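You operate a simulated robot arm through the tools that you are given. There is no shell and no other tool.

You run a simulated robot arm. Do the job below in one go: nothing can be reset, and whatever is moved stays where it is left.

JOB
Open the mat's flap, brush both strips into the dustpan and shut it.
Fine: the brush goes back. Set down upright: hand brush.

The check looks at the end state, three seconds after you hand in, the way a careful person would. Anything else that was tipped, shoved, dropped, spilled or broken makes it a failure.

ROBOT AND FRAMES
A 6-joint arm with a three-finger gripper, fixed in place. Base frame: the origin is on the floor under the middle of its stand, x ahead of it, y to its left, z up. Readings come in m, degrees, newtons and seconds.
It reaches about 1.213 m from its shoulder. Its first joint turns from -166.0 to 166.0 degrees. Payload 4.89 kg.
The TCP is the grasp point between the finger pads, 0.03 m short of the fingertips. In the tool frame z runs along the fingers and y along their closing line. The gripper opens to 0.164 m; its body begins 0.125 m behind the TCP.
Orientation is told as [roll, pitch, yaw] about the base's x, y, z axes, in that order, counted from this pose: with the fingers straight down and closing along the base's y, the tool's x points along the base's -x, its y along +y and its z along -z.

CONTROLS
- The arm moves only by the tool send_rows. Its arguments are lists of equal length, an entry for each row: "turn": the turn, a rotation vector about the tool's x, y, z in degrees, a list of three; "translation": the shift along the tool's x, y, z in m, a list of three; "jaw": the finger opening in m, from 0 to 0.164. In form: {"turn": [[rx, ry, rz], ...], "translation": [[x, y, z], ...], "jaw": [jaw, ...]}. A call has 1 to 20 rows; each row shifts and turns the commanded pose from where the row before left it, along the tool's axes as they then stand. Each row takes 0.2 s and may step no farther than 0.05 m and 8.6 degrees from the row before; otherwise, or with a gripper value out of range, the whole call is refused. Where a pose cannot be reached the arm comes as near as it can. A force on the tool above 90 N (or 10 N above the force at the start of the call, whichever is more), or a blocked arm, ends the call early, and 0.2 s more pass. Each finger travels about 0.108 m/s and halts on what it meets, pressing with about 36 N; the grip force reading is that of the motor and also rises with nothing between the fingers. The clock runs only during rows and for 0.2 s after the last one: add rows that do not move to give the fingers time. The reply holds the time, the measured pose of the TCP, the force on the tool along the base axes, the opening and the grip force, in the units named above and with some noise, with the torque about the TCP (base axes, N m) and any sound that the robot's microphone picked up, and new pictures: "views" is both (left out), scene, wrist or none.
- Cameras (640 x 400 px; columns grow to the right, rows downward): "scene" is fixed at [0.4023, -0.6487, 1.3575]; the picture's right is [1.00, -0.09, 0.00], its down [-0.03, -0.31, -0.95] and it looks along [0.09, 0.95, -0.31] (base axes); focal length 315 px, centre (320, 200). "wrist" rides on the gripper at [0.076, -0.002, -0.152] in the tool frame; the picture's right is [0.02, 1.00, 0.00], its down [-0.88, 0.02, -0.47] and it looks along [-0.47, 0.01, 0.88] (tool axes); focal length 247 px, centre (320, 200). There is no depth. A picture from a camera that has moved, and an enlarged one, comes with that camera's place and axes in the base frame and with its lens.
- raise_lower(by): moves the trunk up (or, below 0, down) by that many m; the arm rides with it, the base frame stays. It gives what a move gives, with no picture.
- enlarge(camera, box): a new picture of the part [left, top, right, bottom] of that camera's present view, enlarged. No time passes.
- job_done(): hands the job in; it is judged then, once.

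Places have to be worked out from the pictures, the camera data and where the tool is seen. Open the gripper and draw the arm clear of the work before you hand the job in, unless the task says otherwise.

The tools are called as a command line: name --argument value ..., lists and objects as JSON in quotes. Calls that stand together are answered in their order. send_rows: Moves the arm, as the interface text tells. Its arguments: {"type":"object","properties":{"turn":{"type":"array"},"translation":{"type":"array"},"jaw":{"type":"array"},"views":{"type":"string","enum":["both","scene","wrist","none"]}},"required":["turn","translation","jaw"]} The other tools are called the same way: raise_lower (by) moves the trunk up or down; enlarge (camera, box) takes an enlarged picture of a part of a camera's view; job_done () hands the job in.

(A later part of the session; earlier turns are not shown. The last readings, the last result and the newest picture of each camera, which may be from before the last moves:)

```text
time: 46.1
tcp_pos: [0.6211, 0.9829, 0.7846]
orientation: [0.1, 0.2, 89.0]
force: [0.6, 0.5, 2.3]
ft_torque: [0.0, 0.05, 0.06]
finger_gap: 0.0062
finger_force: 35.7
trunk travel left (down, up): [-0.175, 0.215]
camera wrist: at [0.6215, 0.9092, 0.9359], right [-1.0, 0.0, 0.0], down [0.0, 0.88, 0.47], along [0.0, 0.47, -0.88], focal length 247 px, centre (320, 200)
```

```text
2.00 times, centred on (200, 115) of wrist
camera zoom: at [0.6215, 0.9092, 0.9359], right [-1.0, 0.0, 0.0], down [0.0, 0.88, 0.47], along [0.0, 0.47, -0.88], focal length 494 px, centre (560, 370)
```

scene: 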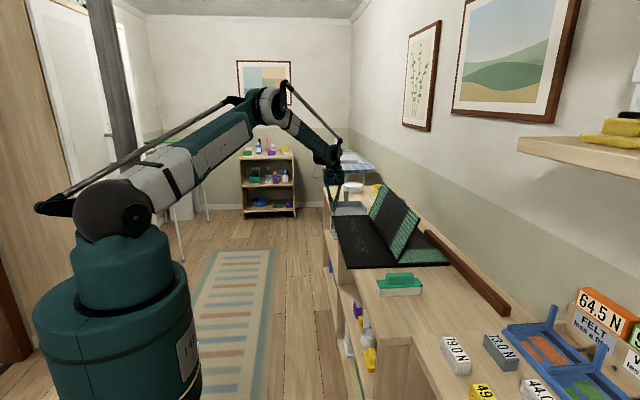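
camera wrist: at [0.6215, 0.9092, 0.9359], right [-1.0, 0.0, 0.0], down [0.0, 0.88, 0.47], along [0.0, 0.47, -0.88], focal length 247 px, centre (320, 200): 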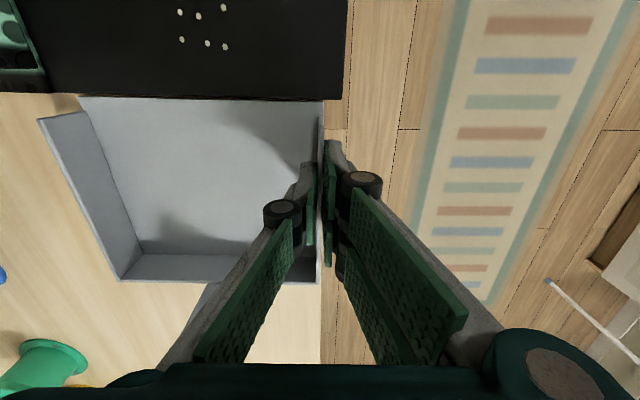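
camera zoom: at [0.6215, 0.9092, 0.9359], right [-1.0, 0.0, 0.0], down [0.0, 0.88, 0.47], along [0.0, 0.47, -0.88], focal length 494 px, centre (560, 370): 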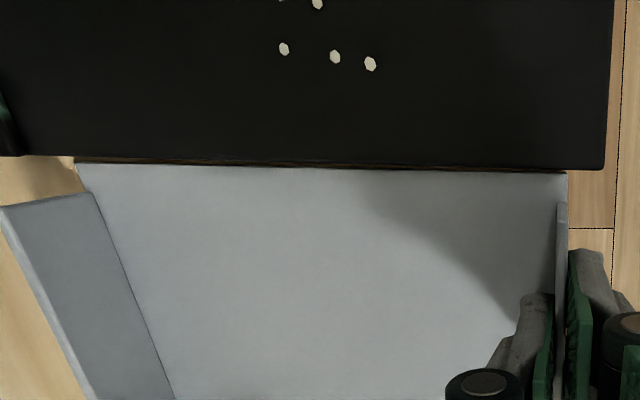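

The dustpan now sits snug against the mat edge. I open the jaws and rise straight up, then turn the hand back to yaw 0.

send_rows --turn '[[0, 0, 0], [0, 0, 0], [0, 0, 0], [0, 0, 0], [0, 0, 0], [0, 0, 0], [0, 0, 0], [0, 0, 8.1], [0, 0, 8.1], [0, 0, 8.1], [0, 0, 8.1], [0, 0, 8.1], [0, 0, 8.1], [0, 0, 8.1], [0, 0, 8.1], [0, 0, 8.1], [0, 0, 8.1], [0, 0, 8.0]]' --translation '[[0, 0, 0], [0, 0, 0], [0, 0, 0], [0, 0, -0.03], [0, 0, -0.04], [0, 0, -0.04], [0, 0, -0.04], [0.03, 0, -0.02], [0.03, 0, -0.01], [0.03, 0, 0], [0.02, 0, 0], [0, 0, 0], [0, 0, 0], [0, 0, 0], [0, 0, 0], [0, 0, 0], [0, 0, 0], [0, 0, 0]]' --jaw '[0.02, 0.04, 0.05, 0.05, 0.05, 0.05, 0.05, 0.06, 0.06, 0.06, 0.06, 0.06, 0.06, 0.06, 0.06, 0.06, 0.06, 0.06]'

```text
time: 49.9
tcp_pos: [0.5977, 0.8782, 0.963]
orientation: [-0.4, 0.0, -0.1]
force: [0.4, 0.0, 0.2]
ft_torque: [0.0, 0.0, -0.04]
finger_gap: 0.06
finger_force: 0.0
trunk travel left (down, up): [-0.175, 0.215]
camera wrist: at [0.5221, 0.8787, 1.116], right [-0.02, 1.0, -0.01], down [0.88, 0.02, 0.47], along [0.47, 0.01, -0.88], focal length 247 px, centre (320, 200)
```

scene: 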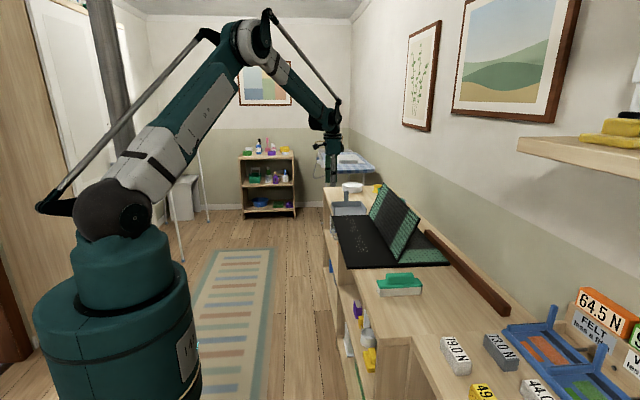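
wrist: 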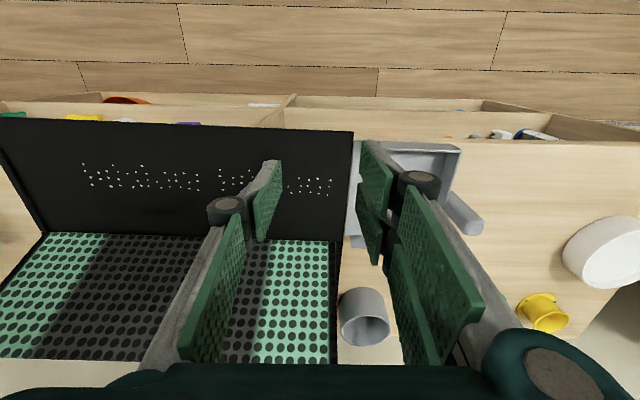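

Now to the brush (estimated handle centre ≈ (0.738, 0.21), top ≈0.795). I travel over there on the robot side of the open leaf.

send_rows --turn '[[0, 0, 0], [0, 0, 0], [0, 0, 0], [0, 0, 0], [0, 0, 0], [0, 0, 0], [0, 0, 0], [0, 0, 0], [0, 0, 0], [0, 0, 0], [0, 0, 0], [0, 0, 0], [0, 0, 0], [0, 0, 0], [0, 0, 0]]' --translation '[[0, 0, -0.04], [0, -0.048, 0], [0, -0.048, 0], [0, -0.048, 0], [0, -0.048, 0], [0, -0.048, 0], [0, -0.048, 0], [0, -0.048, 0], [0, -0.048, 0], [0, -0.048, 0], [0, -0.048, 0], [-0.025, -0.04, 0], [-0.025, -0.04, 0], [-0.025, -0.04, 0], [-0.025, -0.04, 0.02]]' --jaw '[0.06, 0.06, 0.06, 0.06, 0.06, 0.06, 0.06, 0.06, 0.06, 0.07, 0.08, 0.08, 0.08, 0.08, 0.08]'

enlarge --camera "wrist" --box '[200, 90, 440, 290]'

```text
refused: row 15 steps farther than a row can; nothing moved
```

```text
2.00 times, centred on (320, 190) of wrist
camera zoom: at [0.5221, 0.8787, 1.116], right [-0.02, 1.0, -0.01], down [0.88, 0.02, 0.47], along [0.47, 0.01, -0.88], focal length 494 px, centre (320, 220)
```

zoom: 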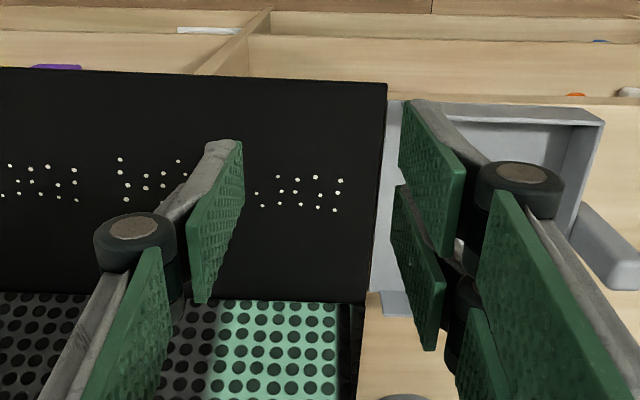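

The last row was a touch too long; I resend the same travel with that row shortened.

send_rows --turn '[[0, 0, 0], [0, 0, 0], [0, 0, 0], [0, 0, 0], [0, 0, 0], [0, 0, 0], [0, 0, 0], [0, 0, 0], [0, 0, 0], [0, 0, 0], [0, 0, 0], [0, 0, 0], [0, 0, 0], [0, 0, 0], [0, 0, 0]]' --translation '[[0, 0, -0.04], [0, -0.048, 0], [0, -0.048, 0], [0, -0.048, 0], [0, -0.048, 0], [0, -0.048, 0], [0, -0.048, 0], [0, -0.048, 0], [0, -0.048, 0], [0, -0.048, 0], [0, -0.048, 0], [-0.025, -0.04, 0], [-0.025, -0.04, 0], [-0.025, -0.04, 0], [-0.025, -0.035, 0.02]]' --jaw '[0.06, 0.06, 0.06, 0.06, 0.06, 0.06, 0.06, 0.06, 0.06, 0.07, 0.08, 0.08, 0.08, 0.08, 0.08]'

enlarge --camera "wrist" --box '[200, 90, 440, 290]'

```text
time: 53.1
tcp_pos: [0.6987, 0.2429, 0.9873]
orientation: [-0.2, 0.0, 0.0]
force: [-1.2, 0.7, 0.5]
ft_torque: [-0.12, -0.23, 0.0]
finger_gap: 0.0799
finger_force: 0.1
trunk travel left (down, up): [-0.175, 0.215]
camera wrist: at [0.621, 0.2433, 1.1394], right [-0.02, 1.0, -0.01], down [0.88, 0.02, 0.47], along [0.47, 0.01, -0.88], focal length 247 px, centre (320, 200)
```

scene: 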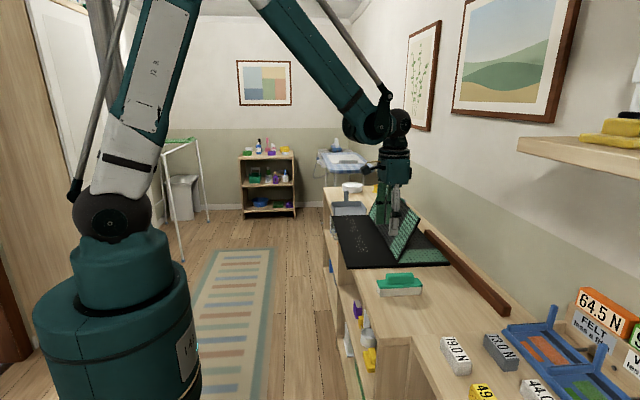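
wrist: 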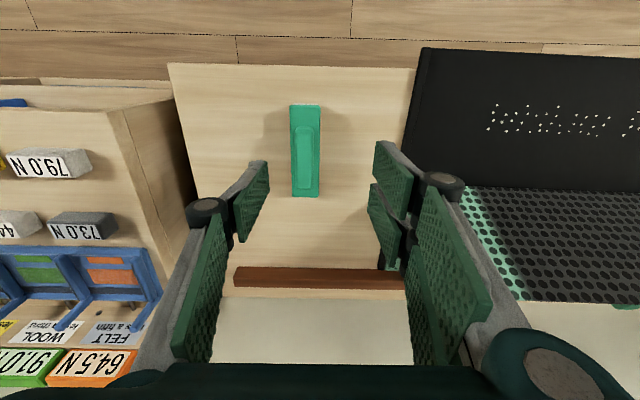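

```text
2.00 times, centred on (320, 190) of wrist
camera zoom: at [0.621, 0.2433, 1.1394], right [-0.02, 1.0, -0.01], down [0.88, 0.02, 0.47], along [0.47, 0.01, -0.88], focal length 494 px, centre (320, 220)
```

zoom: 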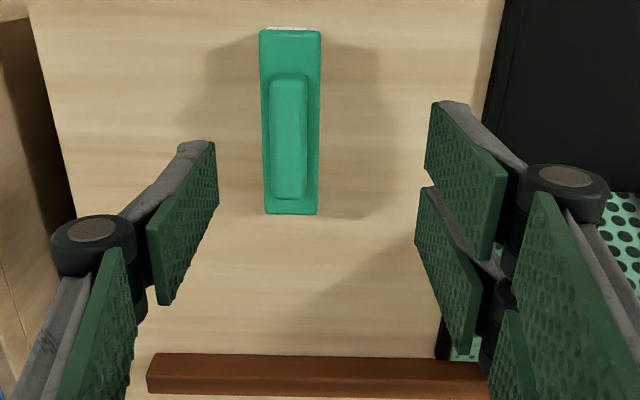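

The brush handle is at about (0.741, 0.222), lying along x, so jaws along y fit. For reach at the dustpan end I will hold it with the hand tilted −15°; I tilt and lower to 0.85.

send_rows --turn '[[0, -5, 0], [0, -5, 0], [0, -5, 0], [0, 0, 0], [0, 0, 0], [0, 0, 0], [0, 0, 0]]' --translation '[[0, 0, 0], [0, 0, 0], [0, 0, 0], [-0.0013, -0.00525, 0.0358], [-0.0013, -0.00525, 0.0358], [-0.0013, -0.00525, 0.0358], [-0.0013, -0.00525, 0.0358]]' --jaw '[0.08, 0.08, 0.08, 0.08, 0.08, 0.08, 0.08]'

enlarge --camera "wrist" --box '[220, 130, 420, 290]'

enlarge --camera "scene" --box '[360, 220, 460, 310]'

```text
time: 54.7
tcp_pos: [0.7404, 0.221, 0.8497]
orientation: [-0.3, -15.0, 0.0]
force: [-1.0, -0.8, 1.3]
ft_torque: [0.04, -0.13, 0.02]
finger_gap: 0.0799
finger_force: 0.0
trunk travel left (down, up): [-0.175, 0.215]
camera wrist: at [0.6266, 0.2211, 0.9769], right [-0.02, 1.0, -0.01], down [0.73, 0.02, 0.69], along [0.69, 0.01, -0.73], focal length 247 px, centre (320, 200)
```

scene: 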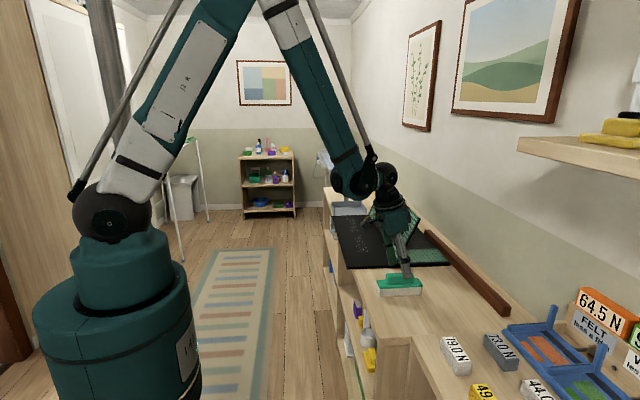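
wrist: 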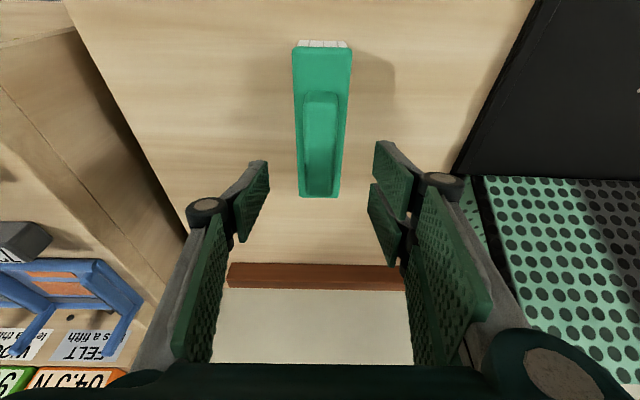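

```text
2.50 times, centred on (320, 210) of wrist
camera zoom: at [0.6266, 0.2211, 0.9769], right [-0.02, 1.0, -0.01], down [0.73, 0.02, 0.69], along [0.69, 0.01, -0.73], focal length 617 px, centre (320, 175)
```

zoom: 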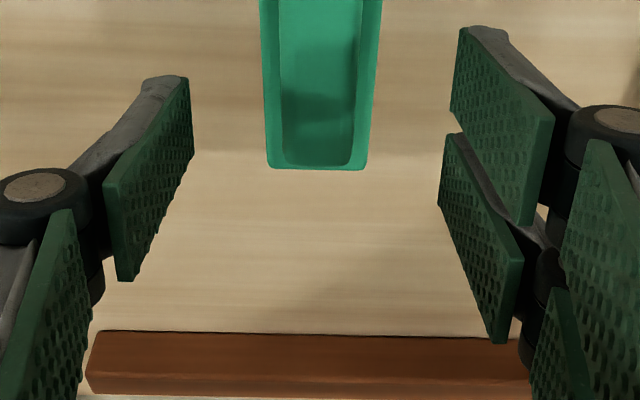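

```text
4.44 times, centred on (410, 265) of scene
camera zoom: at [0.4023, -0.6487, 1.3575], right [1.0, -0.09, 0.0], down [-0.03, -0.31, -0.95], along [0.09, 0.95, -0.31], focal length 1399 px, centre (-80, -89)
```

zoom: 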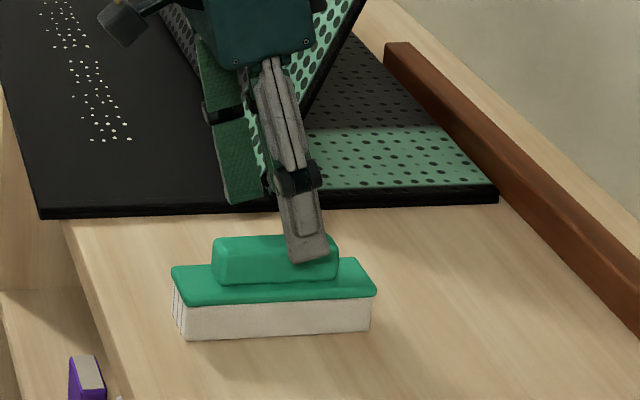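

The handle is centred between the pads. I lower onto it (tips just above the block, about 0.78) and close.

send_rows --turn '[[0, 0, 0], [0, 0, 0], [0, 0, 0], [0, 0, 0], [0, 0, 0], [0, 0, 0], [0, 0, 0]]' --translation '[[0.0086, 0, 0.01775], [0.0086, 0, 0.01775], [0, 0, 0], [0, 0, 0], [0, 0, 0], [0, 0, 0], [0, 0, 0]]' --jaw '[0.08, 0.08, 0.06, 0.04, 0.025, 0.015, 0.015]'

enlarge --camera "scene" --box '[360, 220, 460, 310]'

```text
time: 56.3
tcp_pos: [0.7333, 0.2219, 0.8116]
orientation: [-0.4, -15.0, 0.1]
force: [-0.7, 3.5, 9.0]
ft_torque: [0.45, 0.23, -0.2]
finger_gap: 0.0317
finger_force: 36.1
trunk travel left (down, up): [-0.175, 0.215]
camera wrist: at [0.6198, 0.2214, 0.9388], right [-0.02, 1.0, -0.01], down [0.73, 0.02, 0.68], along [0.68, 0.01, -0.73], focal length 247 px, centre (320, 200)
```

scene: 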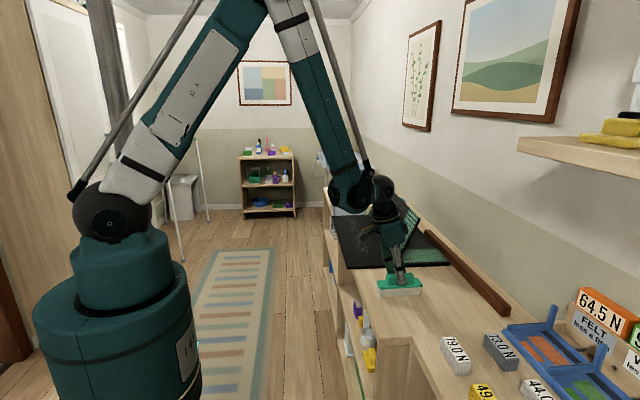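
wrist: 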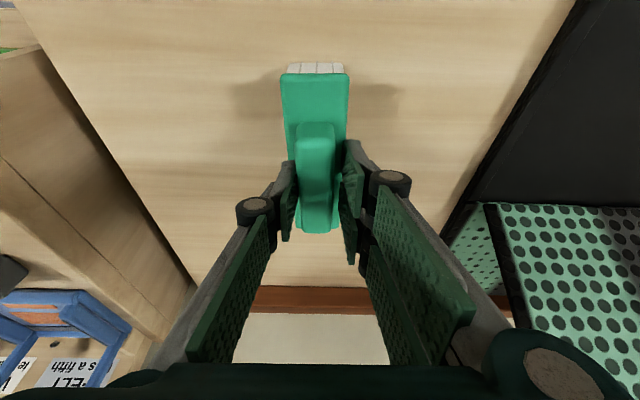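

```text
4.44 times, centred on (410, 265) of scene
camera zoom: at [0.4023, -0.6487, 1.3575], right [1.0, -0.09, 0.0], down [-0.03, -0.31, -0.95], along [0.09, 0.95, -0.31], focal length 1399 px, centre (-80, -89)
```

zoom: 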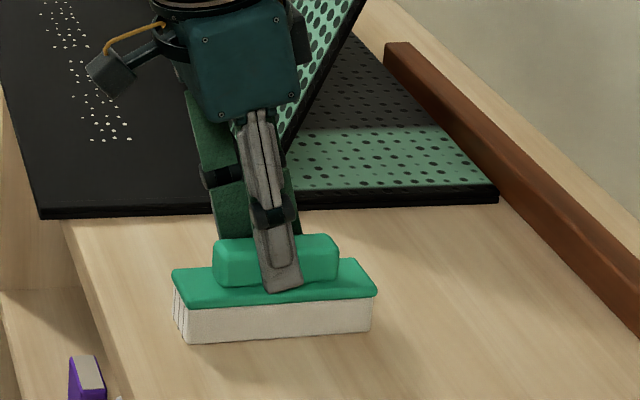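

The brush is held (gap 0.0317). I lift it 8 cm and check it hangs level.

send_rows --turn '[[0, 0, 0], [0, 0, 0], [0, 0, 0]]' --translation '[[-0.0104, 0, -0.0386], [-0.0104, 0, -0.0386], [0, 0, 0]]' --jaw '[0.015, 0.015, 0.015]'

enlarge --camera "scene" --box '[360, 210, 460, 300]'

```text
time: 57.1
tcp_pos: [0.7326, 0.2216, 0.8919]
orientation: [-0.3, -15.0, 0.2]
force: [-0.3, -0.2, -1.1]
ft_torque: [0.01, 0.0, 0.0]
finger_gap: 0.0318
finger_force: 35.9
trunk travel left (down, up): [-0.175, 0.215]
camera wrist: at [0.6196, 0.2209, 1.0188], right [-0.02, 1.0, -0.01], down [0.73, 0.02, 0.68], along [0.68, 0.01, -0.73], focal length 247 px, centre (320, 200)
```

scene: 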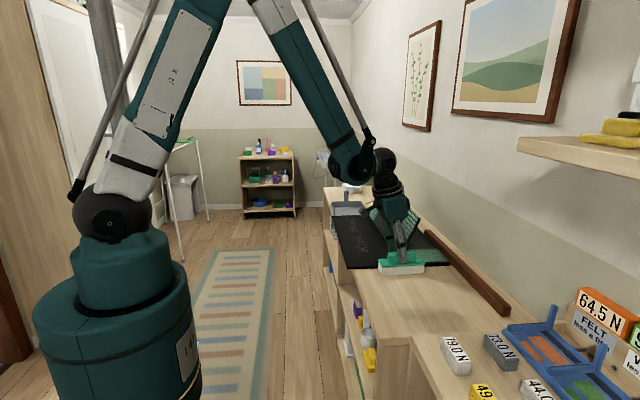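
wrist: 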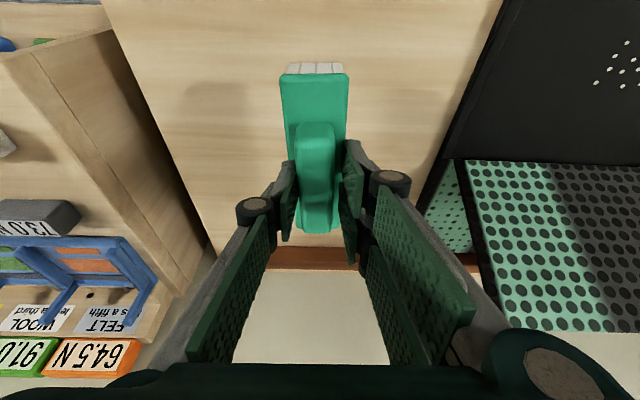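

```text
4.44 times, centred on (410, 255) of scene
camera zoom: at [0.4023, -0.6487, 1.3575], right [1.0, -0.09, 0.0], down [-0.03, -0.31, -0.95], along [0.09, 0.95, -0.31], focal length 1399 px, centre (-80, -44)
```

zoom: 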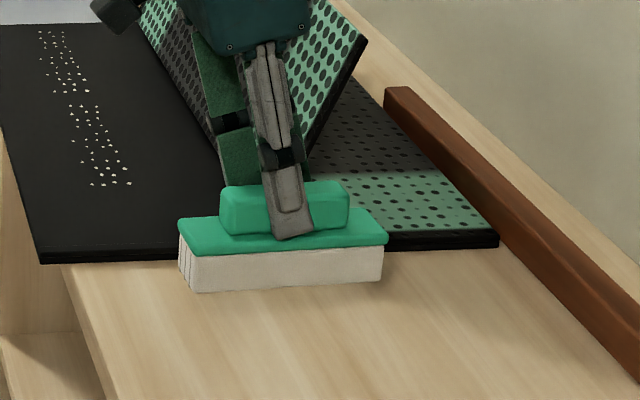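

The brush is level and firmly held. I shift to x≈0.692 and move over the base's right end (y≈0.46), still about 6 cm high.

send_rows --turn '[[0, 0, 0], [0, 0, 0], [0, 0, 0], [0, 0, 0], [0, 0, 0], [0, 0, 0], [0, 0, 0]]' --translation '[[0.0392, 0.02, -0.0105], [0, 0.044, 0], [0, 0.044, 0], [0, 0.044, 0], [0, 0.044, 0], [0, 0.044, 0], [0, 0, 0]]' --jaw '[0.015, 0.015, 0.015, 0.015, 0.015, 0.015, 0.015]'

enlarge --camera "scene" --box '[330, 180, 460, 280]'

enlarge --camera "wrist" --box '[240, 40, 640, 260]'

```text
time: 58.7
tcp_pos: [0.6948, 0.4618, 0.8911]
orientation: [-0.3, -15.0, 0.1]
force: [0.3, 0.4, -0.3]
ft_torque: [-0.02, 0.06, 0.0]
finger_gap: 0.0316
finger_force: 36.0
trunk travel left (down, up): [-0.175, 0.215]
camera wrist: at [0.5807, 0.462, 1.0176], right [-0.02, 1.0, -0.01], down [0.73, 0.02, 0.68], along [0.68, 0.01, -0.73], focal length 247 px, centre (320, 200)
```

scene: 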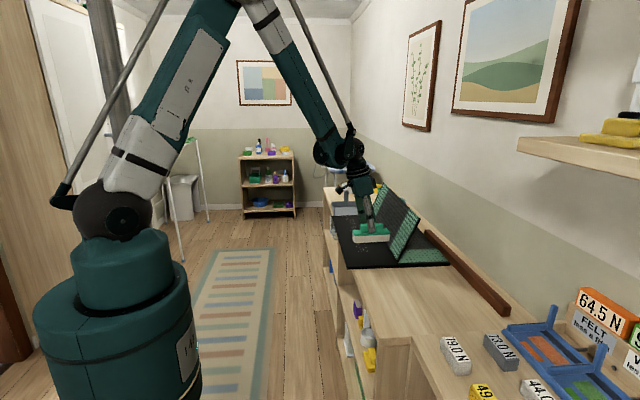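
wrist: 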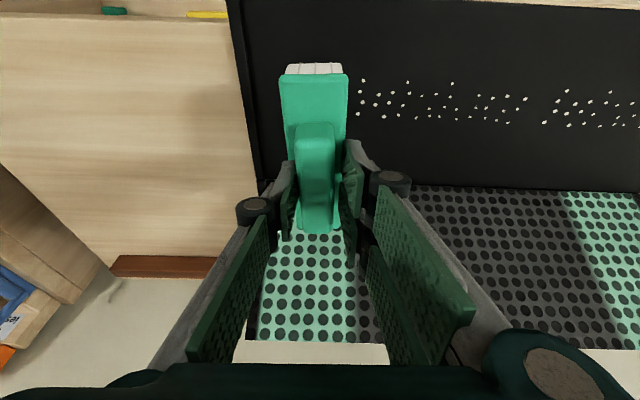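

```text
4.00 times, centred on (395, 230) of scene
camera zoom: at [0.4023, -0.6487, 1.3575], right [1.0, -0.09, 0.0], down [-0.03, -0.31, -0.95], along [0.09, 0.95, -0.31], focal length 1259 px, centre (20, 80)
```

zoom: 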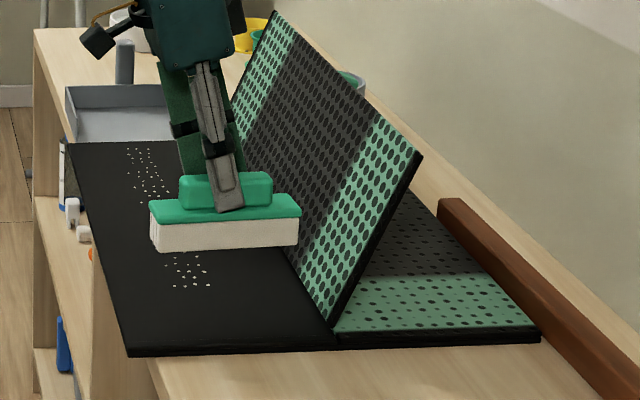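

```text
1.60 times, centred on (440, 150) of wrist
camera zoom: at [0.5807, 0.462, 1.0176], right [-0.02, 1.0, -0.01], down [0.73, 0.02, 0.68], along [0.68, 0.01, -0.73], focal length 395 px, centre (128, 280)
```

zoom: 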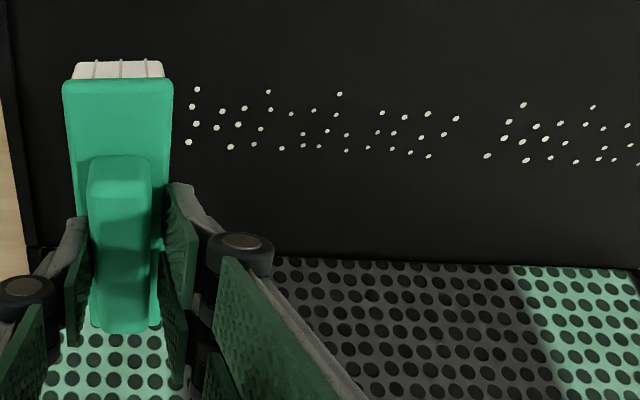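

Crumbs begin at y≈0.502; the brush's leading face is near 0.485, so I can set it down here. I lower to just above the base.

send_rows --turn '[[0, 0, 0], [0, 0, 0], [0, 0, 0], [0, 0, 0]]' --translation '[[0.008, 0, 0.02995], [0.008, 0, 0.02995], [0.0008, 0, 0.0029], [0, 0, 0]]' --jaw '[0.015, 0.015, 0.015, 0.015]'

enlarge --camera "scene" --box '[330, 200, 430, 280]'

```text
time: 59.7
tcp_pos: [0.6937, 0.4621, 0.8236]
orientation: [-0.3, -15.1, 0.1]
force: [0.5, 0.0, -1.4]
ft_torque: [-0.01, 0.03, 0.0]
finger_gap: 0.0314
finger_force: 35.9
trunk travel left (down, up): [-0.175, 0.215]
camera wrist: at [0.5806, 0.4614, 0.9515], right [-0.02, 1.0, -0.01], down [0.73, 0.02, 0.68], along [0.68, 0.01, -0.73], focal length 247 px, centre (320, 200)
```

scene: 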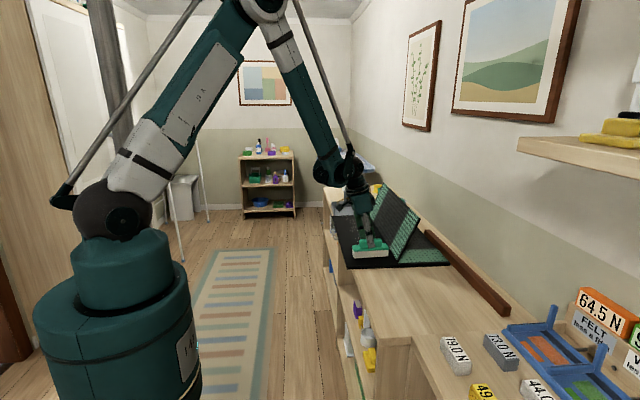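
wrist: 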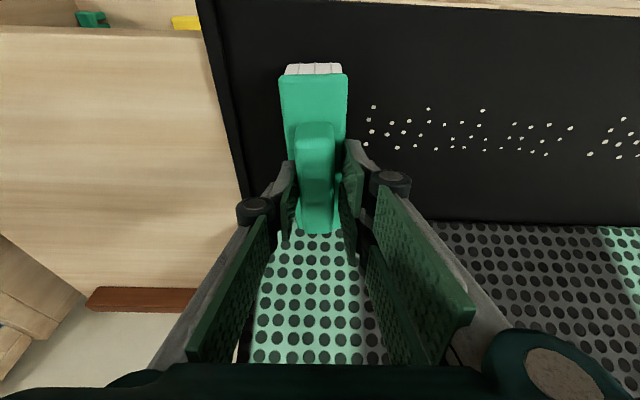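

```text
5.00 times, centred on (380, 240) of scene
camera zoom: at [0.4023, -0.6487, 1.3575], right [1.0, -0.09, 0.0], down [-0.03, -0.31, -0.95], along [0.09, 0.95, -0.31], focal length 1574 px, centre (20, 0)
```

zoom: 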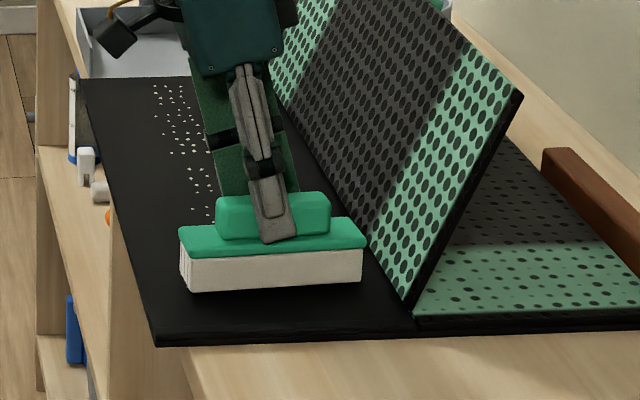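

No contact yet at 0.8236. I lower in small steps to touch the base lightly.

send_rows --turn '[[0, 0, 0], [0, 0, 0], [0, 0, 0]]' --translation '[[0.0005, 0, 0.0019], [0.0004, 0, 0.0015], [0, 0, 0]]' --jaw '[0.015, 0.015, 0.015]' --views "none"

```text
time: 60.5
tcp_pos: [0.6926, 0.4608, 0.8211]
orientation: [-0.3, -14.9, 0.2]
force: [0.3, 0.2, -0.8]
ft_torque: [0.01, 0.01, 0.05]
finger_gap: 0.0315
finger_force: 35.9
trunk travel left (down, up): [-0.175, 0.215]
```

Still free at 0.8211; I go another 1.5 mm.

send_rows --turn '[[0, 0, 0], [0, 0, 0], [0, 0, 0]]' --translation '[[0.0002, 0, 0.0008], [0.0002, 0, 0.0007], [0, 0, 0]]' --jaw '[0.015, 0.015, 0.015]' --views "none"

```text
time: 61.3
tcp_pos: [0.6922, 0.4623, 0.8201]
orientation: [-0.3, -15.0, 0.1]
force: [-0.2, -0.2, -0.9]
ft_torque: [-0.01, 0.04, 0.04]
finger_gap: 0.0316
finger_force: 35.7
trunk travel left (down, up): [-0.175, 0.215]
```

send_rows --turn '[[0, 0, 0], [0, 0, 0], [0, 0, 0]]' --translation '[[0.0002, 0, 0.0008], [0.0003, 0, 0.0009], [0, 0, 0]]' --jaw '[0.015, 0.015, 0.015]' --views "none"

enlarge --camera "scene" --box '[350, 230, 410, 280]'

```text
time: 62.1
tcp_pos: [0.6938, 0.4603, 0.8175]
orientation: [-0.4, -15.1, 0.0]
force: [1.3, 1.0, 10.4]
ft_torque: [0.3, 0.02, -0.17]
finger_gap: 0.0316
finger_force: 36.0
trunk travel left (down, up): [-0.175, 0.215]
```

```text
8.00 times, centred on (380, 255) of scene
camera zoom: at [0.4023, -0.6487, 1.3575], right [1.0, -0.09, 0.0], down [-0.03, -0.31, -0.95], along [0.09, 0.95, -0.31], focal length 2518 px, centre (-160, -240)
```

zoom: 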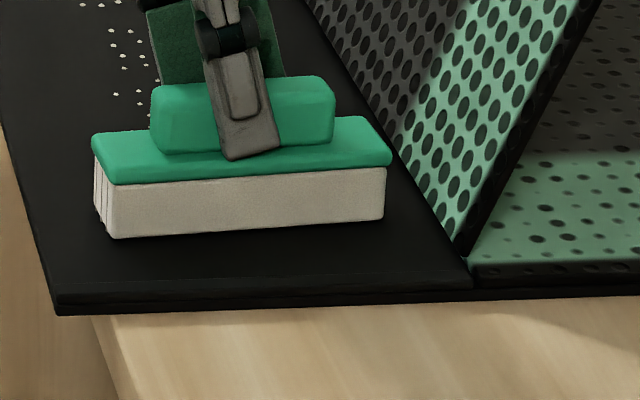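

Contact at 10 N near z≈0.8175. I ease up half a millimetre and sweep toward +y at 0.1 m/s, first 0.3 m.

send_rows --turn '[[0, 0, 0], [0, 0, 0], [0, 0, 0], [0, 0, 0], [0, 0, 0], [0, 0, 0], [0, 0, 0], [0, 0, 0], [0, 0, 0], [0, 0, 0], [0, 0, 0], [0, 0, 0], [0, 0, 0], [0, 0, 0], [0, 0, 0], [0, 0, 0]]' --translation '[[-0.0001, 0, -0.0005], [-0.0003, 0.02, 0], [-0.0003, 0.02, 0], [-0.0003, 0.02, 0], [-0.0003, 0.02, 0], [-0.0003, 0.02, 0], [-0.0003, 0.02, 0], [-0.0003, 0.02, 0], [-0.0003, 0.02, 0], [-0.0003, 0.02, 0], [-0.0003, 0.02, 0], [-0.0003, 0.02, 0], [-0.0003, 0.02, 0], [-0.0003, 0.02, 0], [-0.0003, 0.02, 0], [-0.0003, 0.02, 0]]' --jaw '[0.015, 0.015, 0.015, 0.015, 0.015, 0.015, 0.015, 0.015, 0.015, 0.015, 0.015, 0.015, 0.015, 0.015, 0.015, 0.015]'

enlarge --camera "scene" --box '[320, 180, 440, 280]'

enlarge --camera "wrist" --box '[100, 40, 500, 260]'

```text
time: 65.5
tcp_pos: [0.6975, 0.7603, 0.8193]
orientation: [-0.3, -15.0, 0.1]
force: [0.1, -4.1, 5.1]
ft_torque: [-0.27, -0.03, -0.09]
finger_gap: 0.0314
finger_force: 36.4
trunk travel left (down, up): [-0.175, 0.215]
camera wrist: at [0.5839, 0.7613, 0.946], right [-0.02, 1.0, -0.01], down [0.73, 0.02, 0.68], along [0.68, 0.01, -0.73], focal length 247 px, centre (320, 200)
```

scene: 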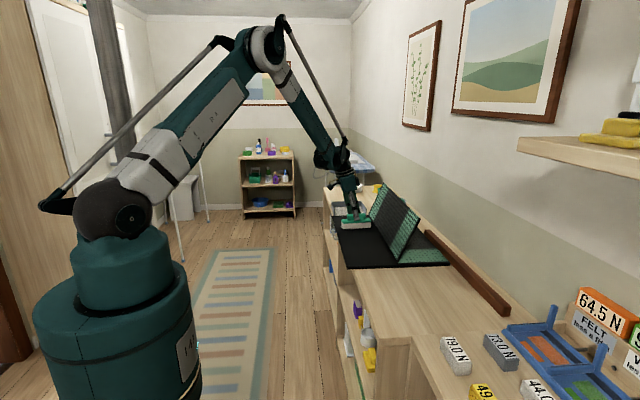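
wrist: 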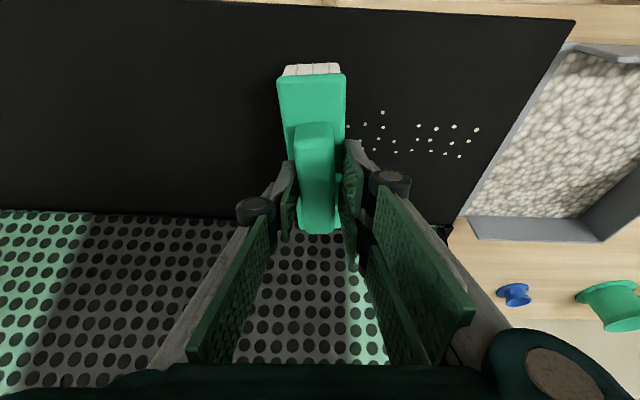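

```text
4.00 times, centred on (380, 230) of scene
camera zoom: at [0.4023, -0.6487, 1.3575], right [1.0, -0.09, 0.0], down [-0.03, -0.31, -0.95], along [0.09, 0.95, -0.31], focal length 1259 px, centre (80, 80)
```

zoom: 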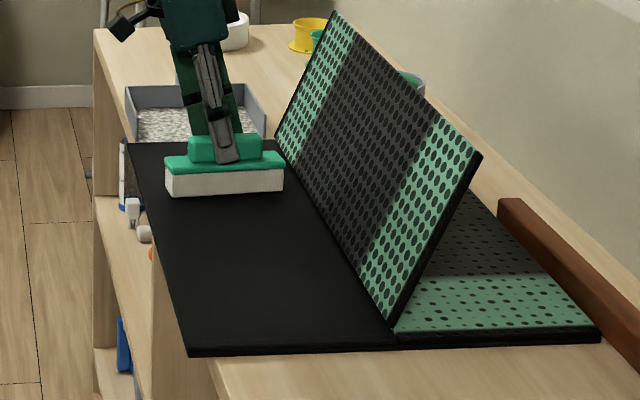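

```text
1.60 times, centred on (300, 150) of wrist
camera zoom: at [0.5839, 0.7613, 0.946], right [-0.02, 1.0, -0.01], down [0.73, 0.02, 0.68], along [0.68, 0.01, -0.73], focal length 395 px, centre (352, 280)
```

zoom: 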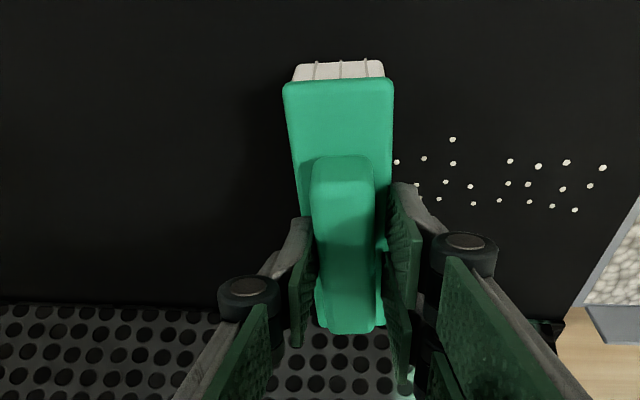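

The first strip is gone from the base and the dustpan now shows crumbs in it. I continue sweeping the second strip right up to the dustpan mouth.

send_rows --turn '[[0, 0, 0], [0, 0, 0], [0, 0, 0], [0, 0, 0], [0, 0, 0], [0, 0, 0], [0, 0, 0], [0, 0, 0], [0, 0, 0]]' --translation '[[-0.0003, 0.02, 0], [-0.0003, 0.02, 0], [-0.0003, 0.02, 0], [-0.0003, 0.02, 0], [-0.0003, 0.02, 0], [-0.0003, 0.02, 0], [-0.0003, 0.02, 0], [-0.0003, 0.02, 0], [-0.0003, 0.02, 0]]' --jaw '[0.015, 0.015, 0.015, 0.015, 0.015, 0.015, 0.015, 0.015, 0.015]'

enlarge --camera "scene" --box '[320, 180, 440, 280]'

enlarge --camera "wrist" --box '[200, 40, 600, 260]'

```text
time: 67.5
tcp_pos: [0.6996, 0.9416, 0.8202]
orientation: [-0.2, -15.0, 0.1]
force: [0.4, -0.5, -0.4]
ft_torque: [0.04, 0.05, 0.01]
finger_gap: 0.0313
finger_force: 36.2
trunk travel left (down, up): [-0.175, 0.215]
camera wrist: at [0.5864, 0.9419, 0.946], right [-0.02, 1.0, -0.01], down [0.73, 0.02, 0.68], along [0.68, 0.01, -0.73], focal length 247 px, centre (320, 200)
```

scene: 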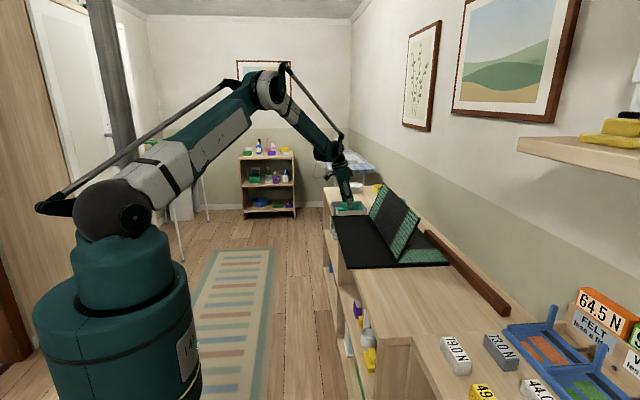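
wrist: 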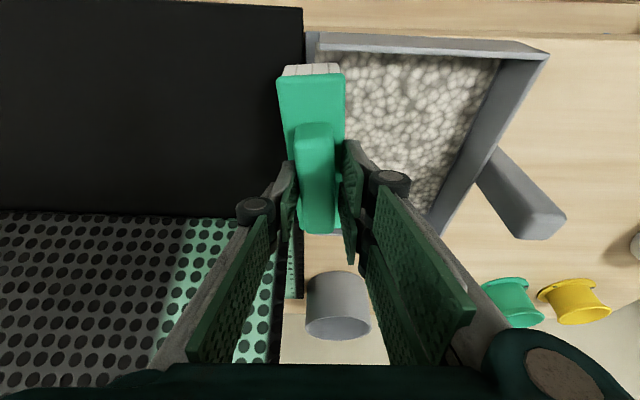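

```text
4.00 times, centred on (380, 230) of scene
camera zoom: at [0.4023, -0.6487, 1.3575], right [1.0, -0.09, 0.0], down [-0.03, -0.31, -0.95], along [0.09, 0.95, -0.31], focal length 1259 px, centre (80, 80)
```

zoom: 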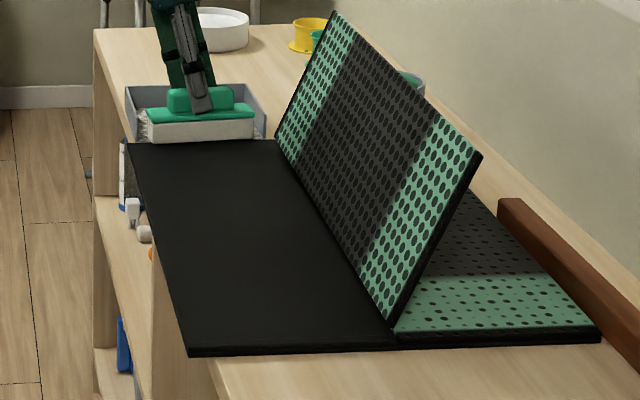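

```text
1.60 times, centred on (400, 150) of wrist
camera zoom: at [0.5864, 0.9419, 0.946], right [-0.02, 1.0, -0.01], down [0.73, 0.02, 0.68], along [0.68, 0.01, -0.73], focal length 395 px, centre (192, 280)
```

zoom: 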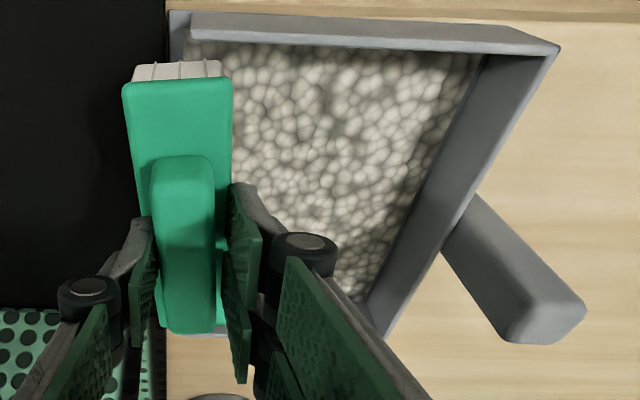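

Both strips have gone and the base looks clear. I lift the brush straight up 8 cm and check the base and dustpan.

send_rows --turn '[[0, 0, 0], [0, 0, 0], [0, 0, 0], [0, 0, 0]]' --translation '[[-0.0104, 0, -0.0386], [-0.0104, 0, -0.0386], [0, -0.03, 0], [0, -0.03, 0]]' --jaw '[0.015, 0.015, 0.015, 0.015]'

enlarge --camera "wrist" --box '[220, 20, 620, 240]'

enlarge --camera "scene" --box '[325, 190, 405, 280]'

```text
time: 68.5
tcp_pos: [0.6997, 0.8834, 0.8991]
orientation: [-0.3, -15.0, 0.1]
force: [-1.0, 1.1, -1.6]
ft_torque: [-0.16, -0.08, -0.08]
finger_gap: 0.0312
finger_force: 35.7
trunk travel left (down, up): [-0.175, 0.215]
camera wrist: at [0.586, 0.8828, 1.025], right [-0.02, 1.0, -0.01], down [0.73, 0.02, 0.68], along [0.68, 0.01, -0.73], focal length 247 px, centre (320, 200)
```

scene: 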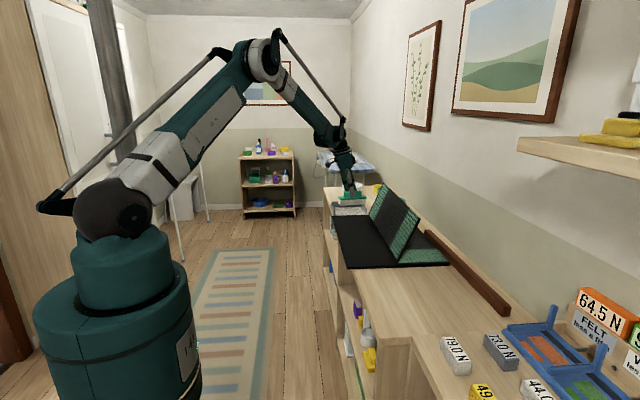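
wrist: 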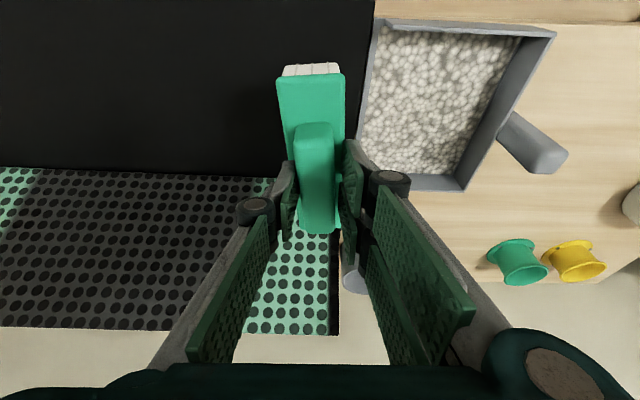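

```text
1.60 times, centred on (420, 130) of wrist
camera zoom: at [0.586, 0.8828, 1.025], right [-0.02, 1.0, -0.01], down [0.73, 0.02, 0.68], along [0.68, 0.01, -0.73], focal length 395 px, centre (160, 312)
```

zoom: 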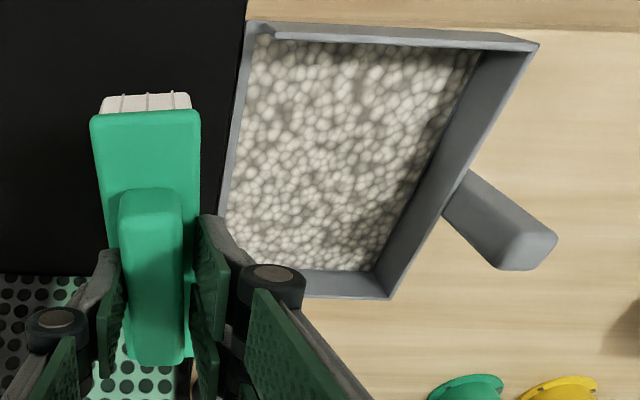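

```text
4.44 times, centred on (365, 235) of scene
camera zoom: at [0.4023, -0.6487, 1.3575], right [1.0, -0.09, 0.0], down [-0.03, -0.31, -0.95], along [0.09, 0.95, -0.31], focal length 1399 px, centre (120, 44)
```

zoom: 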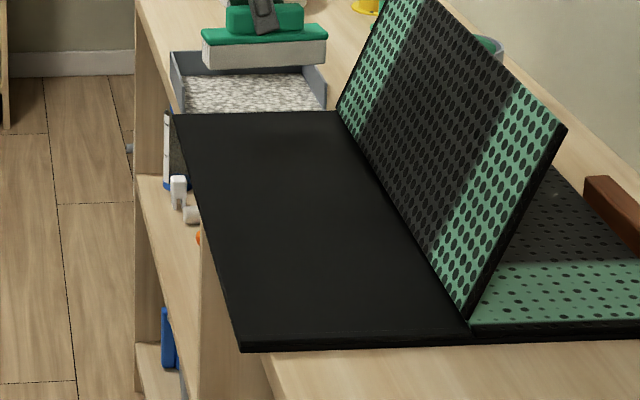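

The base is clean and the dustpan holds the crumbs. I carry the brush back to its starting spot, still high.

send_rows --turn '[[0, 0, 0], [0, 0, 0], [0, 0, 0], [0, 0, 0], [0, 0, 0], [0, 0, 0], [0, 0, 0], [0, 0, 0], [0, 0, 0], [0, 0, 0], [0, 0, 0], [0, 0, 0], [0, 0, 0], [0, 0, 0], [0, 0, 0], [0, 0, 0]]' --translation '[[0, -0.046, 0], [0, -0.046, 0], [0, -0.046, 0], [0, -0.046, 0], [0, -0.046, 0], [0, -0.046, 0], [0, -0.046, 0], [0, -0.046, 0], [0, -0.046, 0], [0, -0.046, 0], [0, -0.046, 0], [0, -0.046, 0], [0, -0.046, 0], [0, -0.046, 0], [-0.0325, -0.0175, 0.0087], [0, 0, 0]]' --jaw '[0.015, 0.015, 0.015, 0.015, 0.015, 0.015, 0.015, 0.015, 0.015, 0.015, 0.015, 0.015, 0.015, 0.015, 0.015, 0.015]' --views "both"

```text
time: 71.9
tcp_pos: [0.734, 0.2194, 0.9022]
orientation: [-0.4, -14.9, 0.2]
force: [-0.7, -0.1, 0.4]
ft_torque: [0.06, -0.05, -0.02]
finger_gap: 0.0314
finger_force: 35.8
trunk travel left (down, up): [-0.175, 0.215]
camera wrist: at [0.6213, 0.2201, 1.0294], right [-0.02, 1.0, -0.01], down [0.73, 0.02, 0.68], along [0.68, 0.01, -0.73], focal length 247 px, centre (320, 200)
```

scene: 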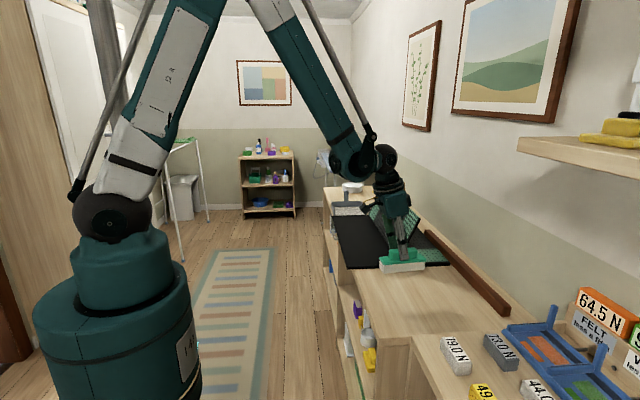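
wrist: 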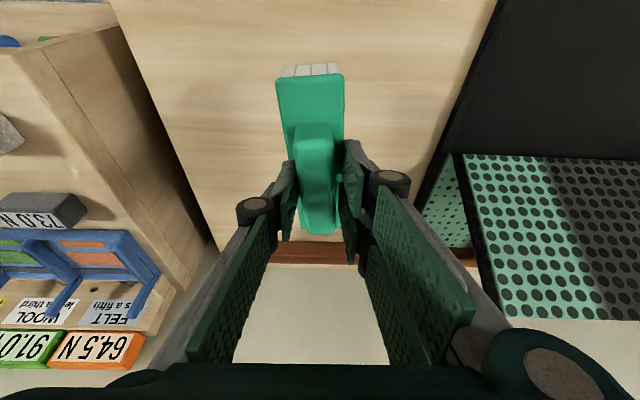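

I lower the brush to just above the counter.

send_rows --turn '[[0, 0, 0], [0, 0, 0], [0, 0, 0], [0, 0, 0]]' --translation '[[0.0076, 0.0008, 0.0282], [0.0076, 0.0008, 0.0282], [0.0074, 0.0008, 0.0281], [0, 0, 0]]' --jaw '[0.015, 0.015, 0.015, 0.015]'

enlarge --camera "scene" --box '[360, 220, 460, 310]'

```text
time: 72.9
tcp_pos: [0.7341, 0.222, 0.8149]
orientation: [-0.2, -15.0, 0.1]
force: [0.4, 0.5, -1.4]
ft_torque: [0.0, 0.01, 0.01]
finger_gap: 0.031
finger_force: 36.5
trunk travel left (down, up): [-0.175, 0.215]
camera wrist: at [0.6204, 0.223, 0.9411], right [-0.02, 1.0, -0.01], down [0.73, 0.02, 0.68], along [0.68, 0.01, -0.73], focal length 247 px, centre (320, 200)
```

scene: 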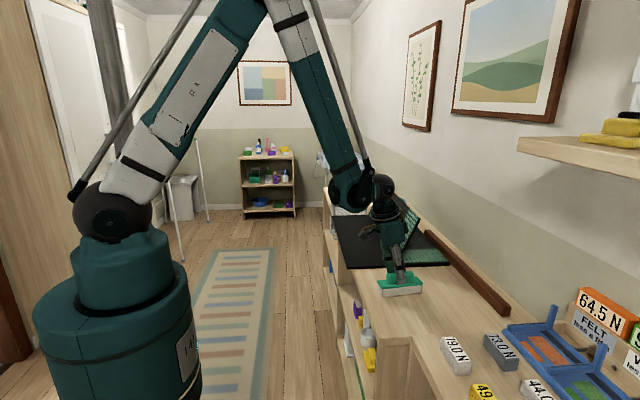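
wrist: 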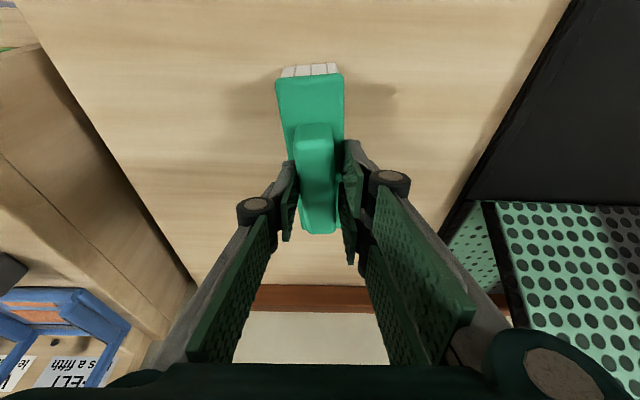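

```text
4.44 times, centred on (410, 265) of scene
camera zoom: at [0.4023, -0.6487, 1.3575], right [1.0, -0.09, 0.0], down [-0.03, -0.31, -0.95], along [0.09, 0.95, -0.31], focal length 1399 px, centre (-80, -89)
```

zoom: 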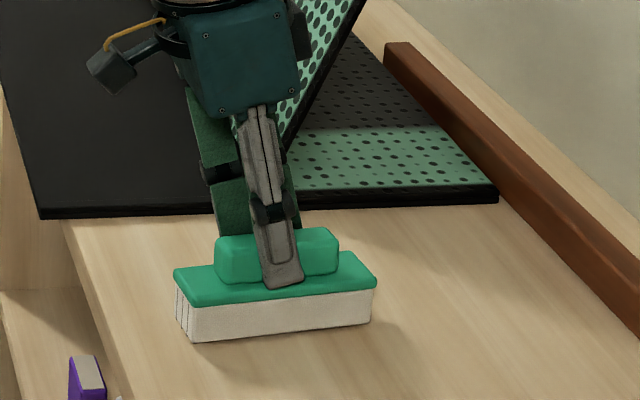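

The brush has turned ~2.5° in the grip; I turn it back, then lower the last 2–3 mm.

send_rows --turn '[[0.6, 0, 2.2], [0, 0, 0], [0, 0, 0], [0, 0, 0]]' --translation '[[0, 0, 0], [0.0004, 0, 0.0014], [0.0003, 0, 0.001], [0, 0, 0]]' --jaw '[0.015, 0.015, 0.015, 0.015]'

enlarge --camera "scene" --box '[360, 220, 460, 310]'

```text
time: 73.9
tcp_pos: [0.7333, 0.2227, 0.8121]
orientation: [-0.4, -15.1, -2.3]
force: [4.2, 2.7, 14.4]
ft_torque: [0.48, 0.14, -0.17]
finger_gap: 0.0307
finger_force: 35.6
trunk travel left (down, up): [-0.175, 0.215]
camera wrist: at [0.6199, 0.2271, 0.9392], right [0.02, 1.0, -0.01], down [0.73, -0.01, 0.69], along [0.69, -0.02, -0.73], focal length 247 px, centre (320, 200)
```

scene: 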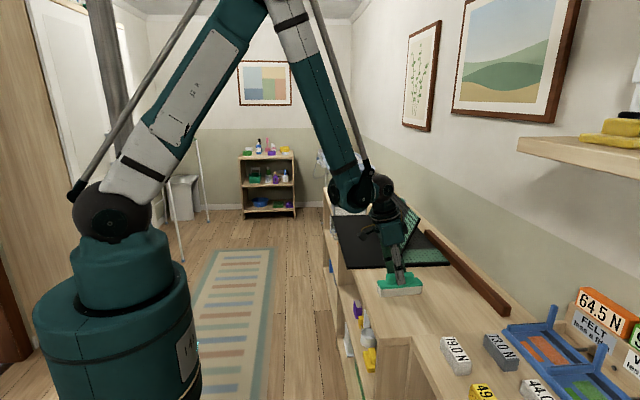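
wrist: 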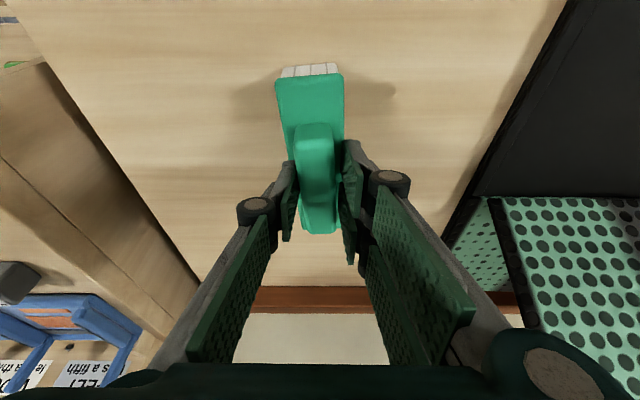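

```text
4.44 times, centred on (410, 265) of scene
camera zoom: at [0.4023, -0.6487, 1.3575], right [1.0, -0.09, 0.0], down [-0.03, -0.31, -0.95], along [0.09, 0.95, -0.31], focal length 1399 px, centre (-80, -89)
```

zoom: 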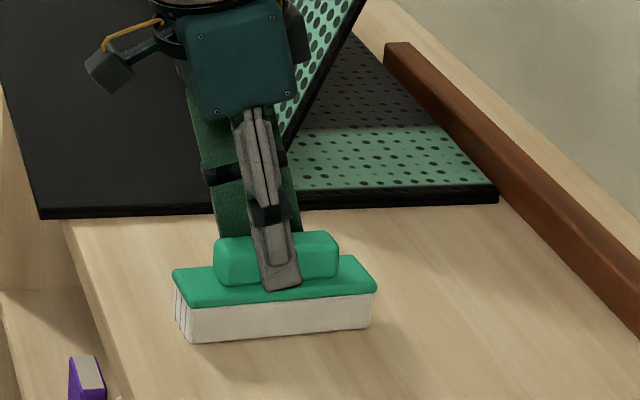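

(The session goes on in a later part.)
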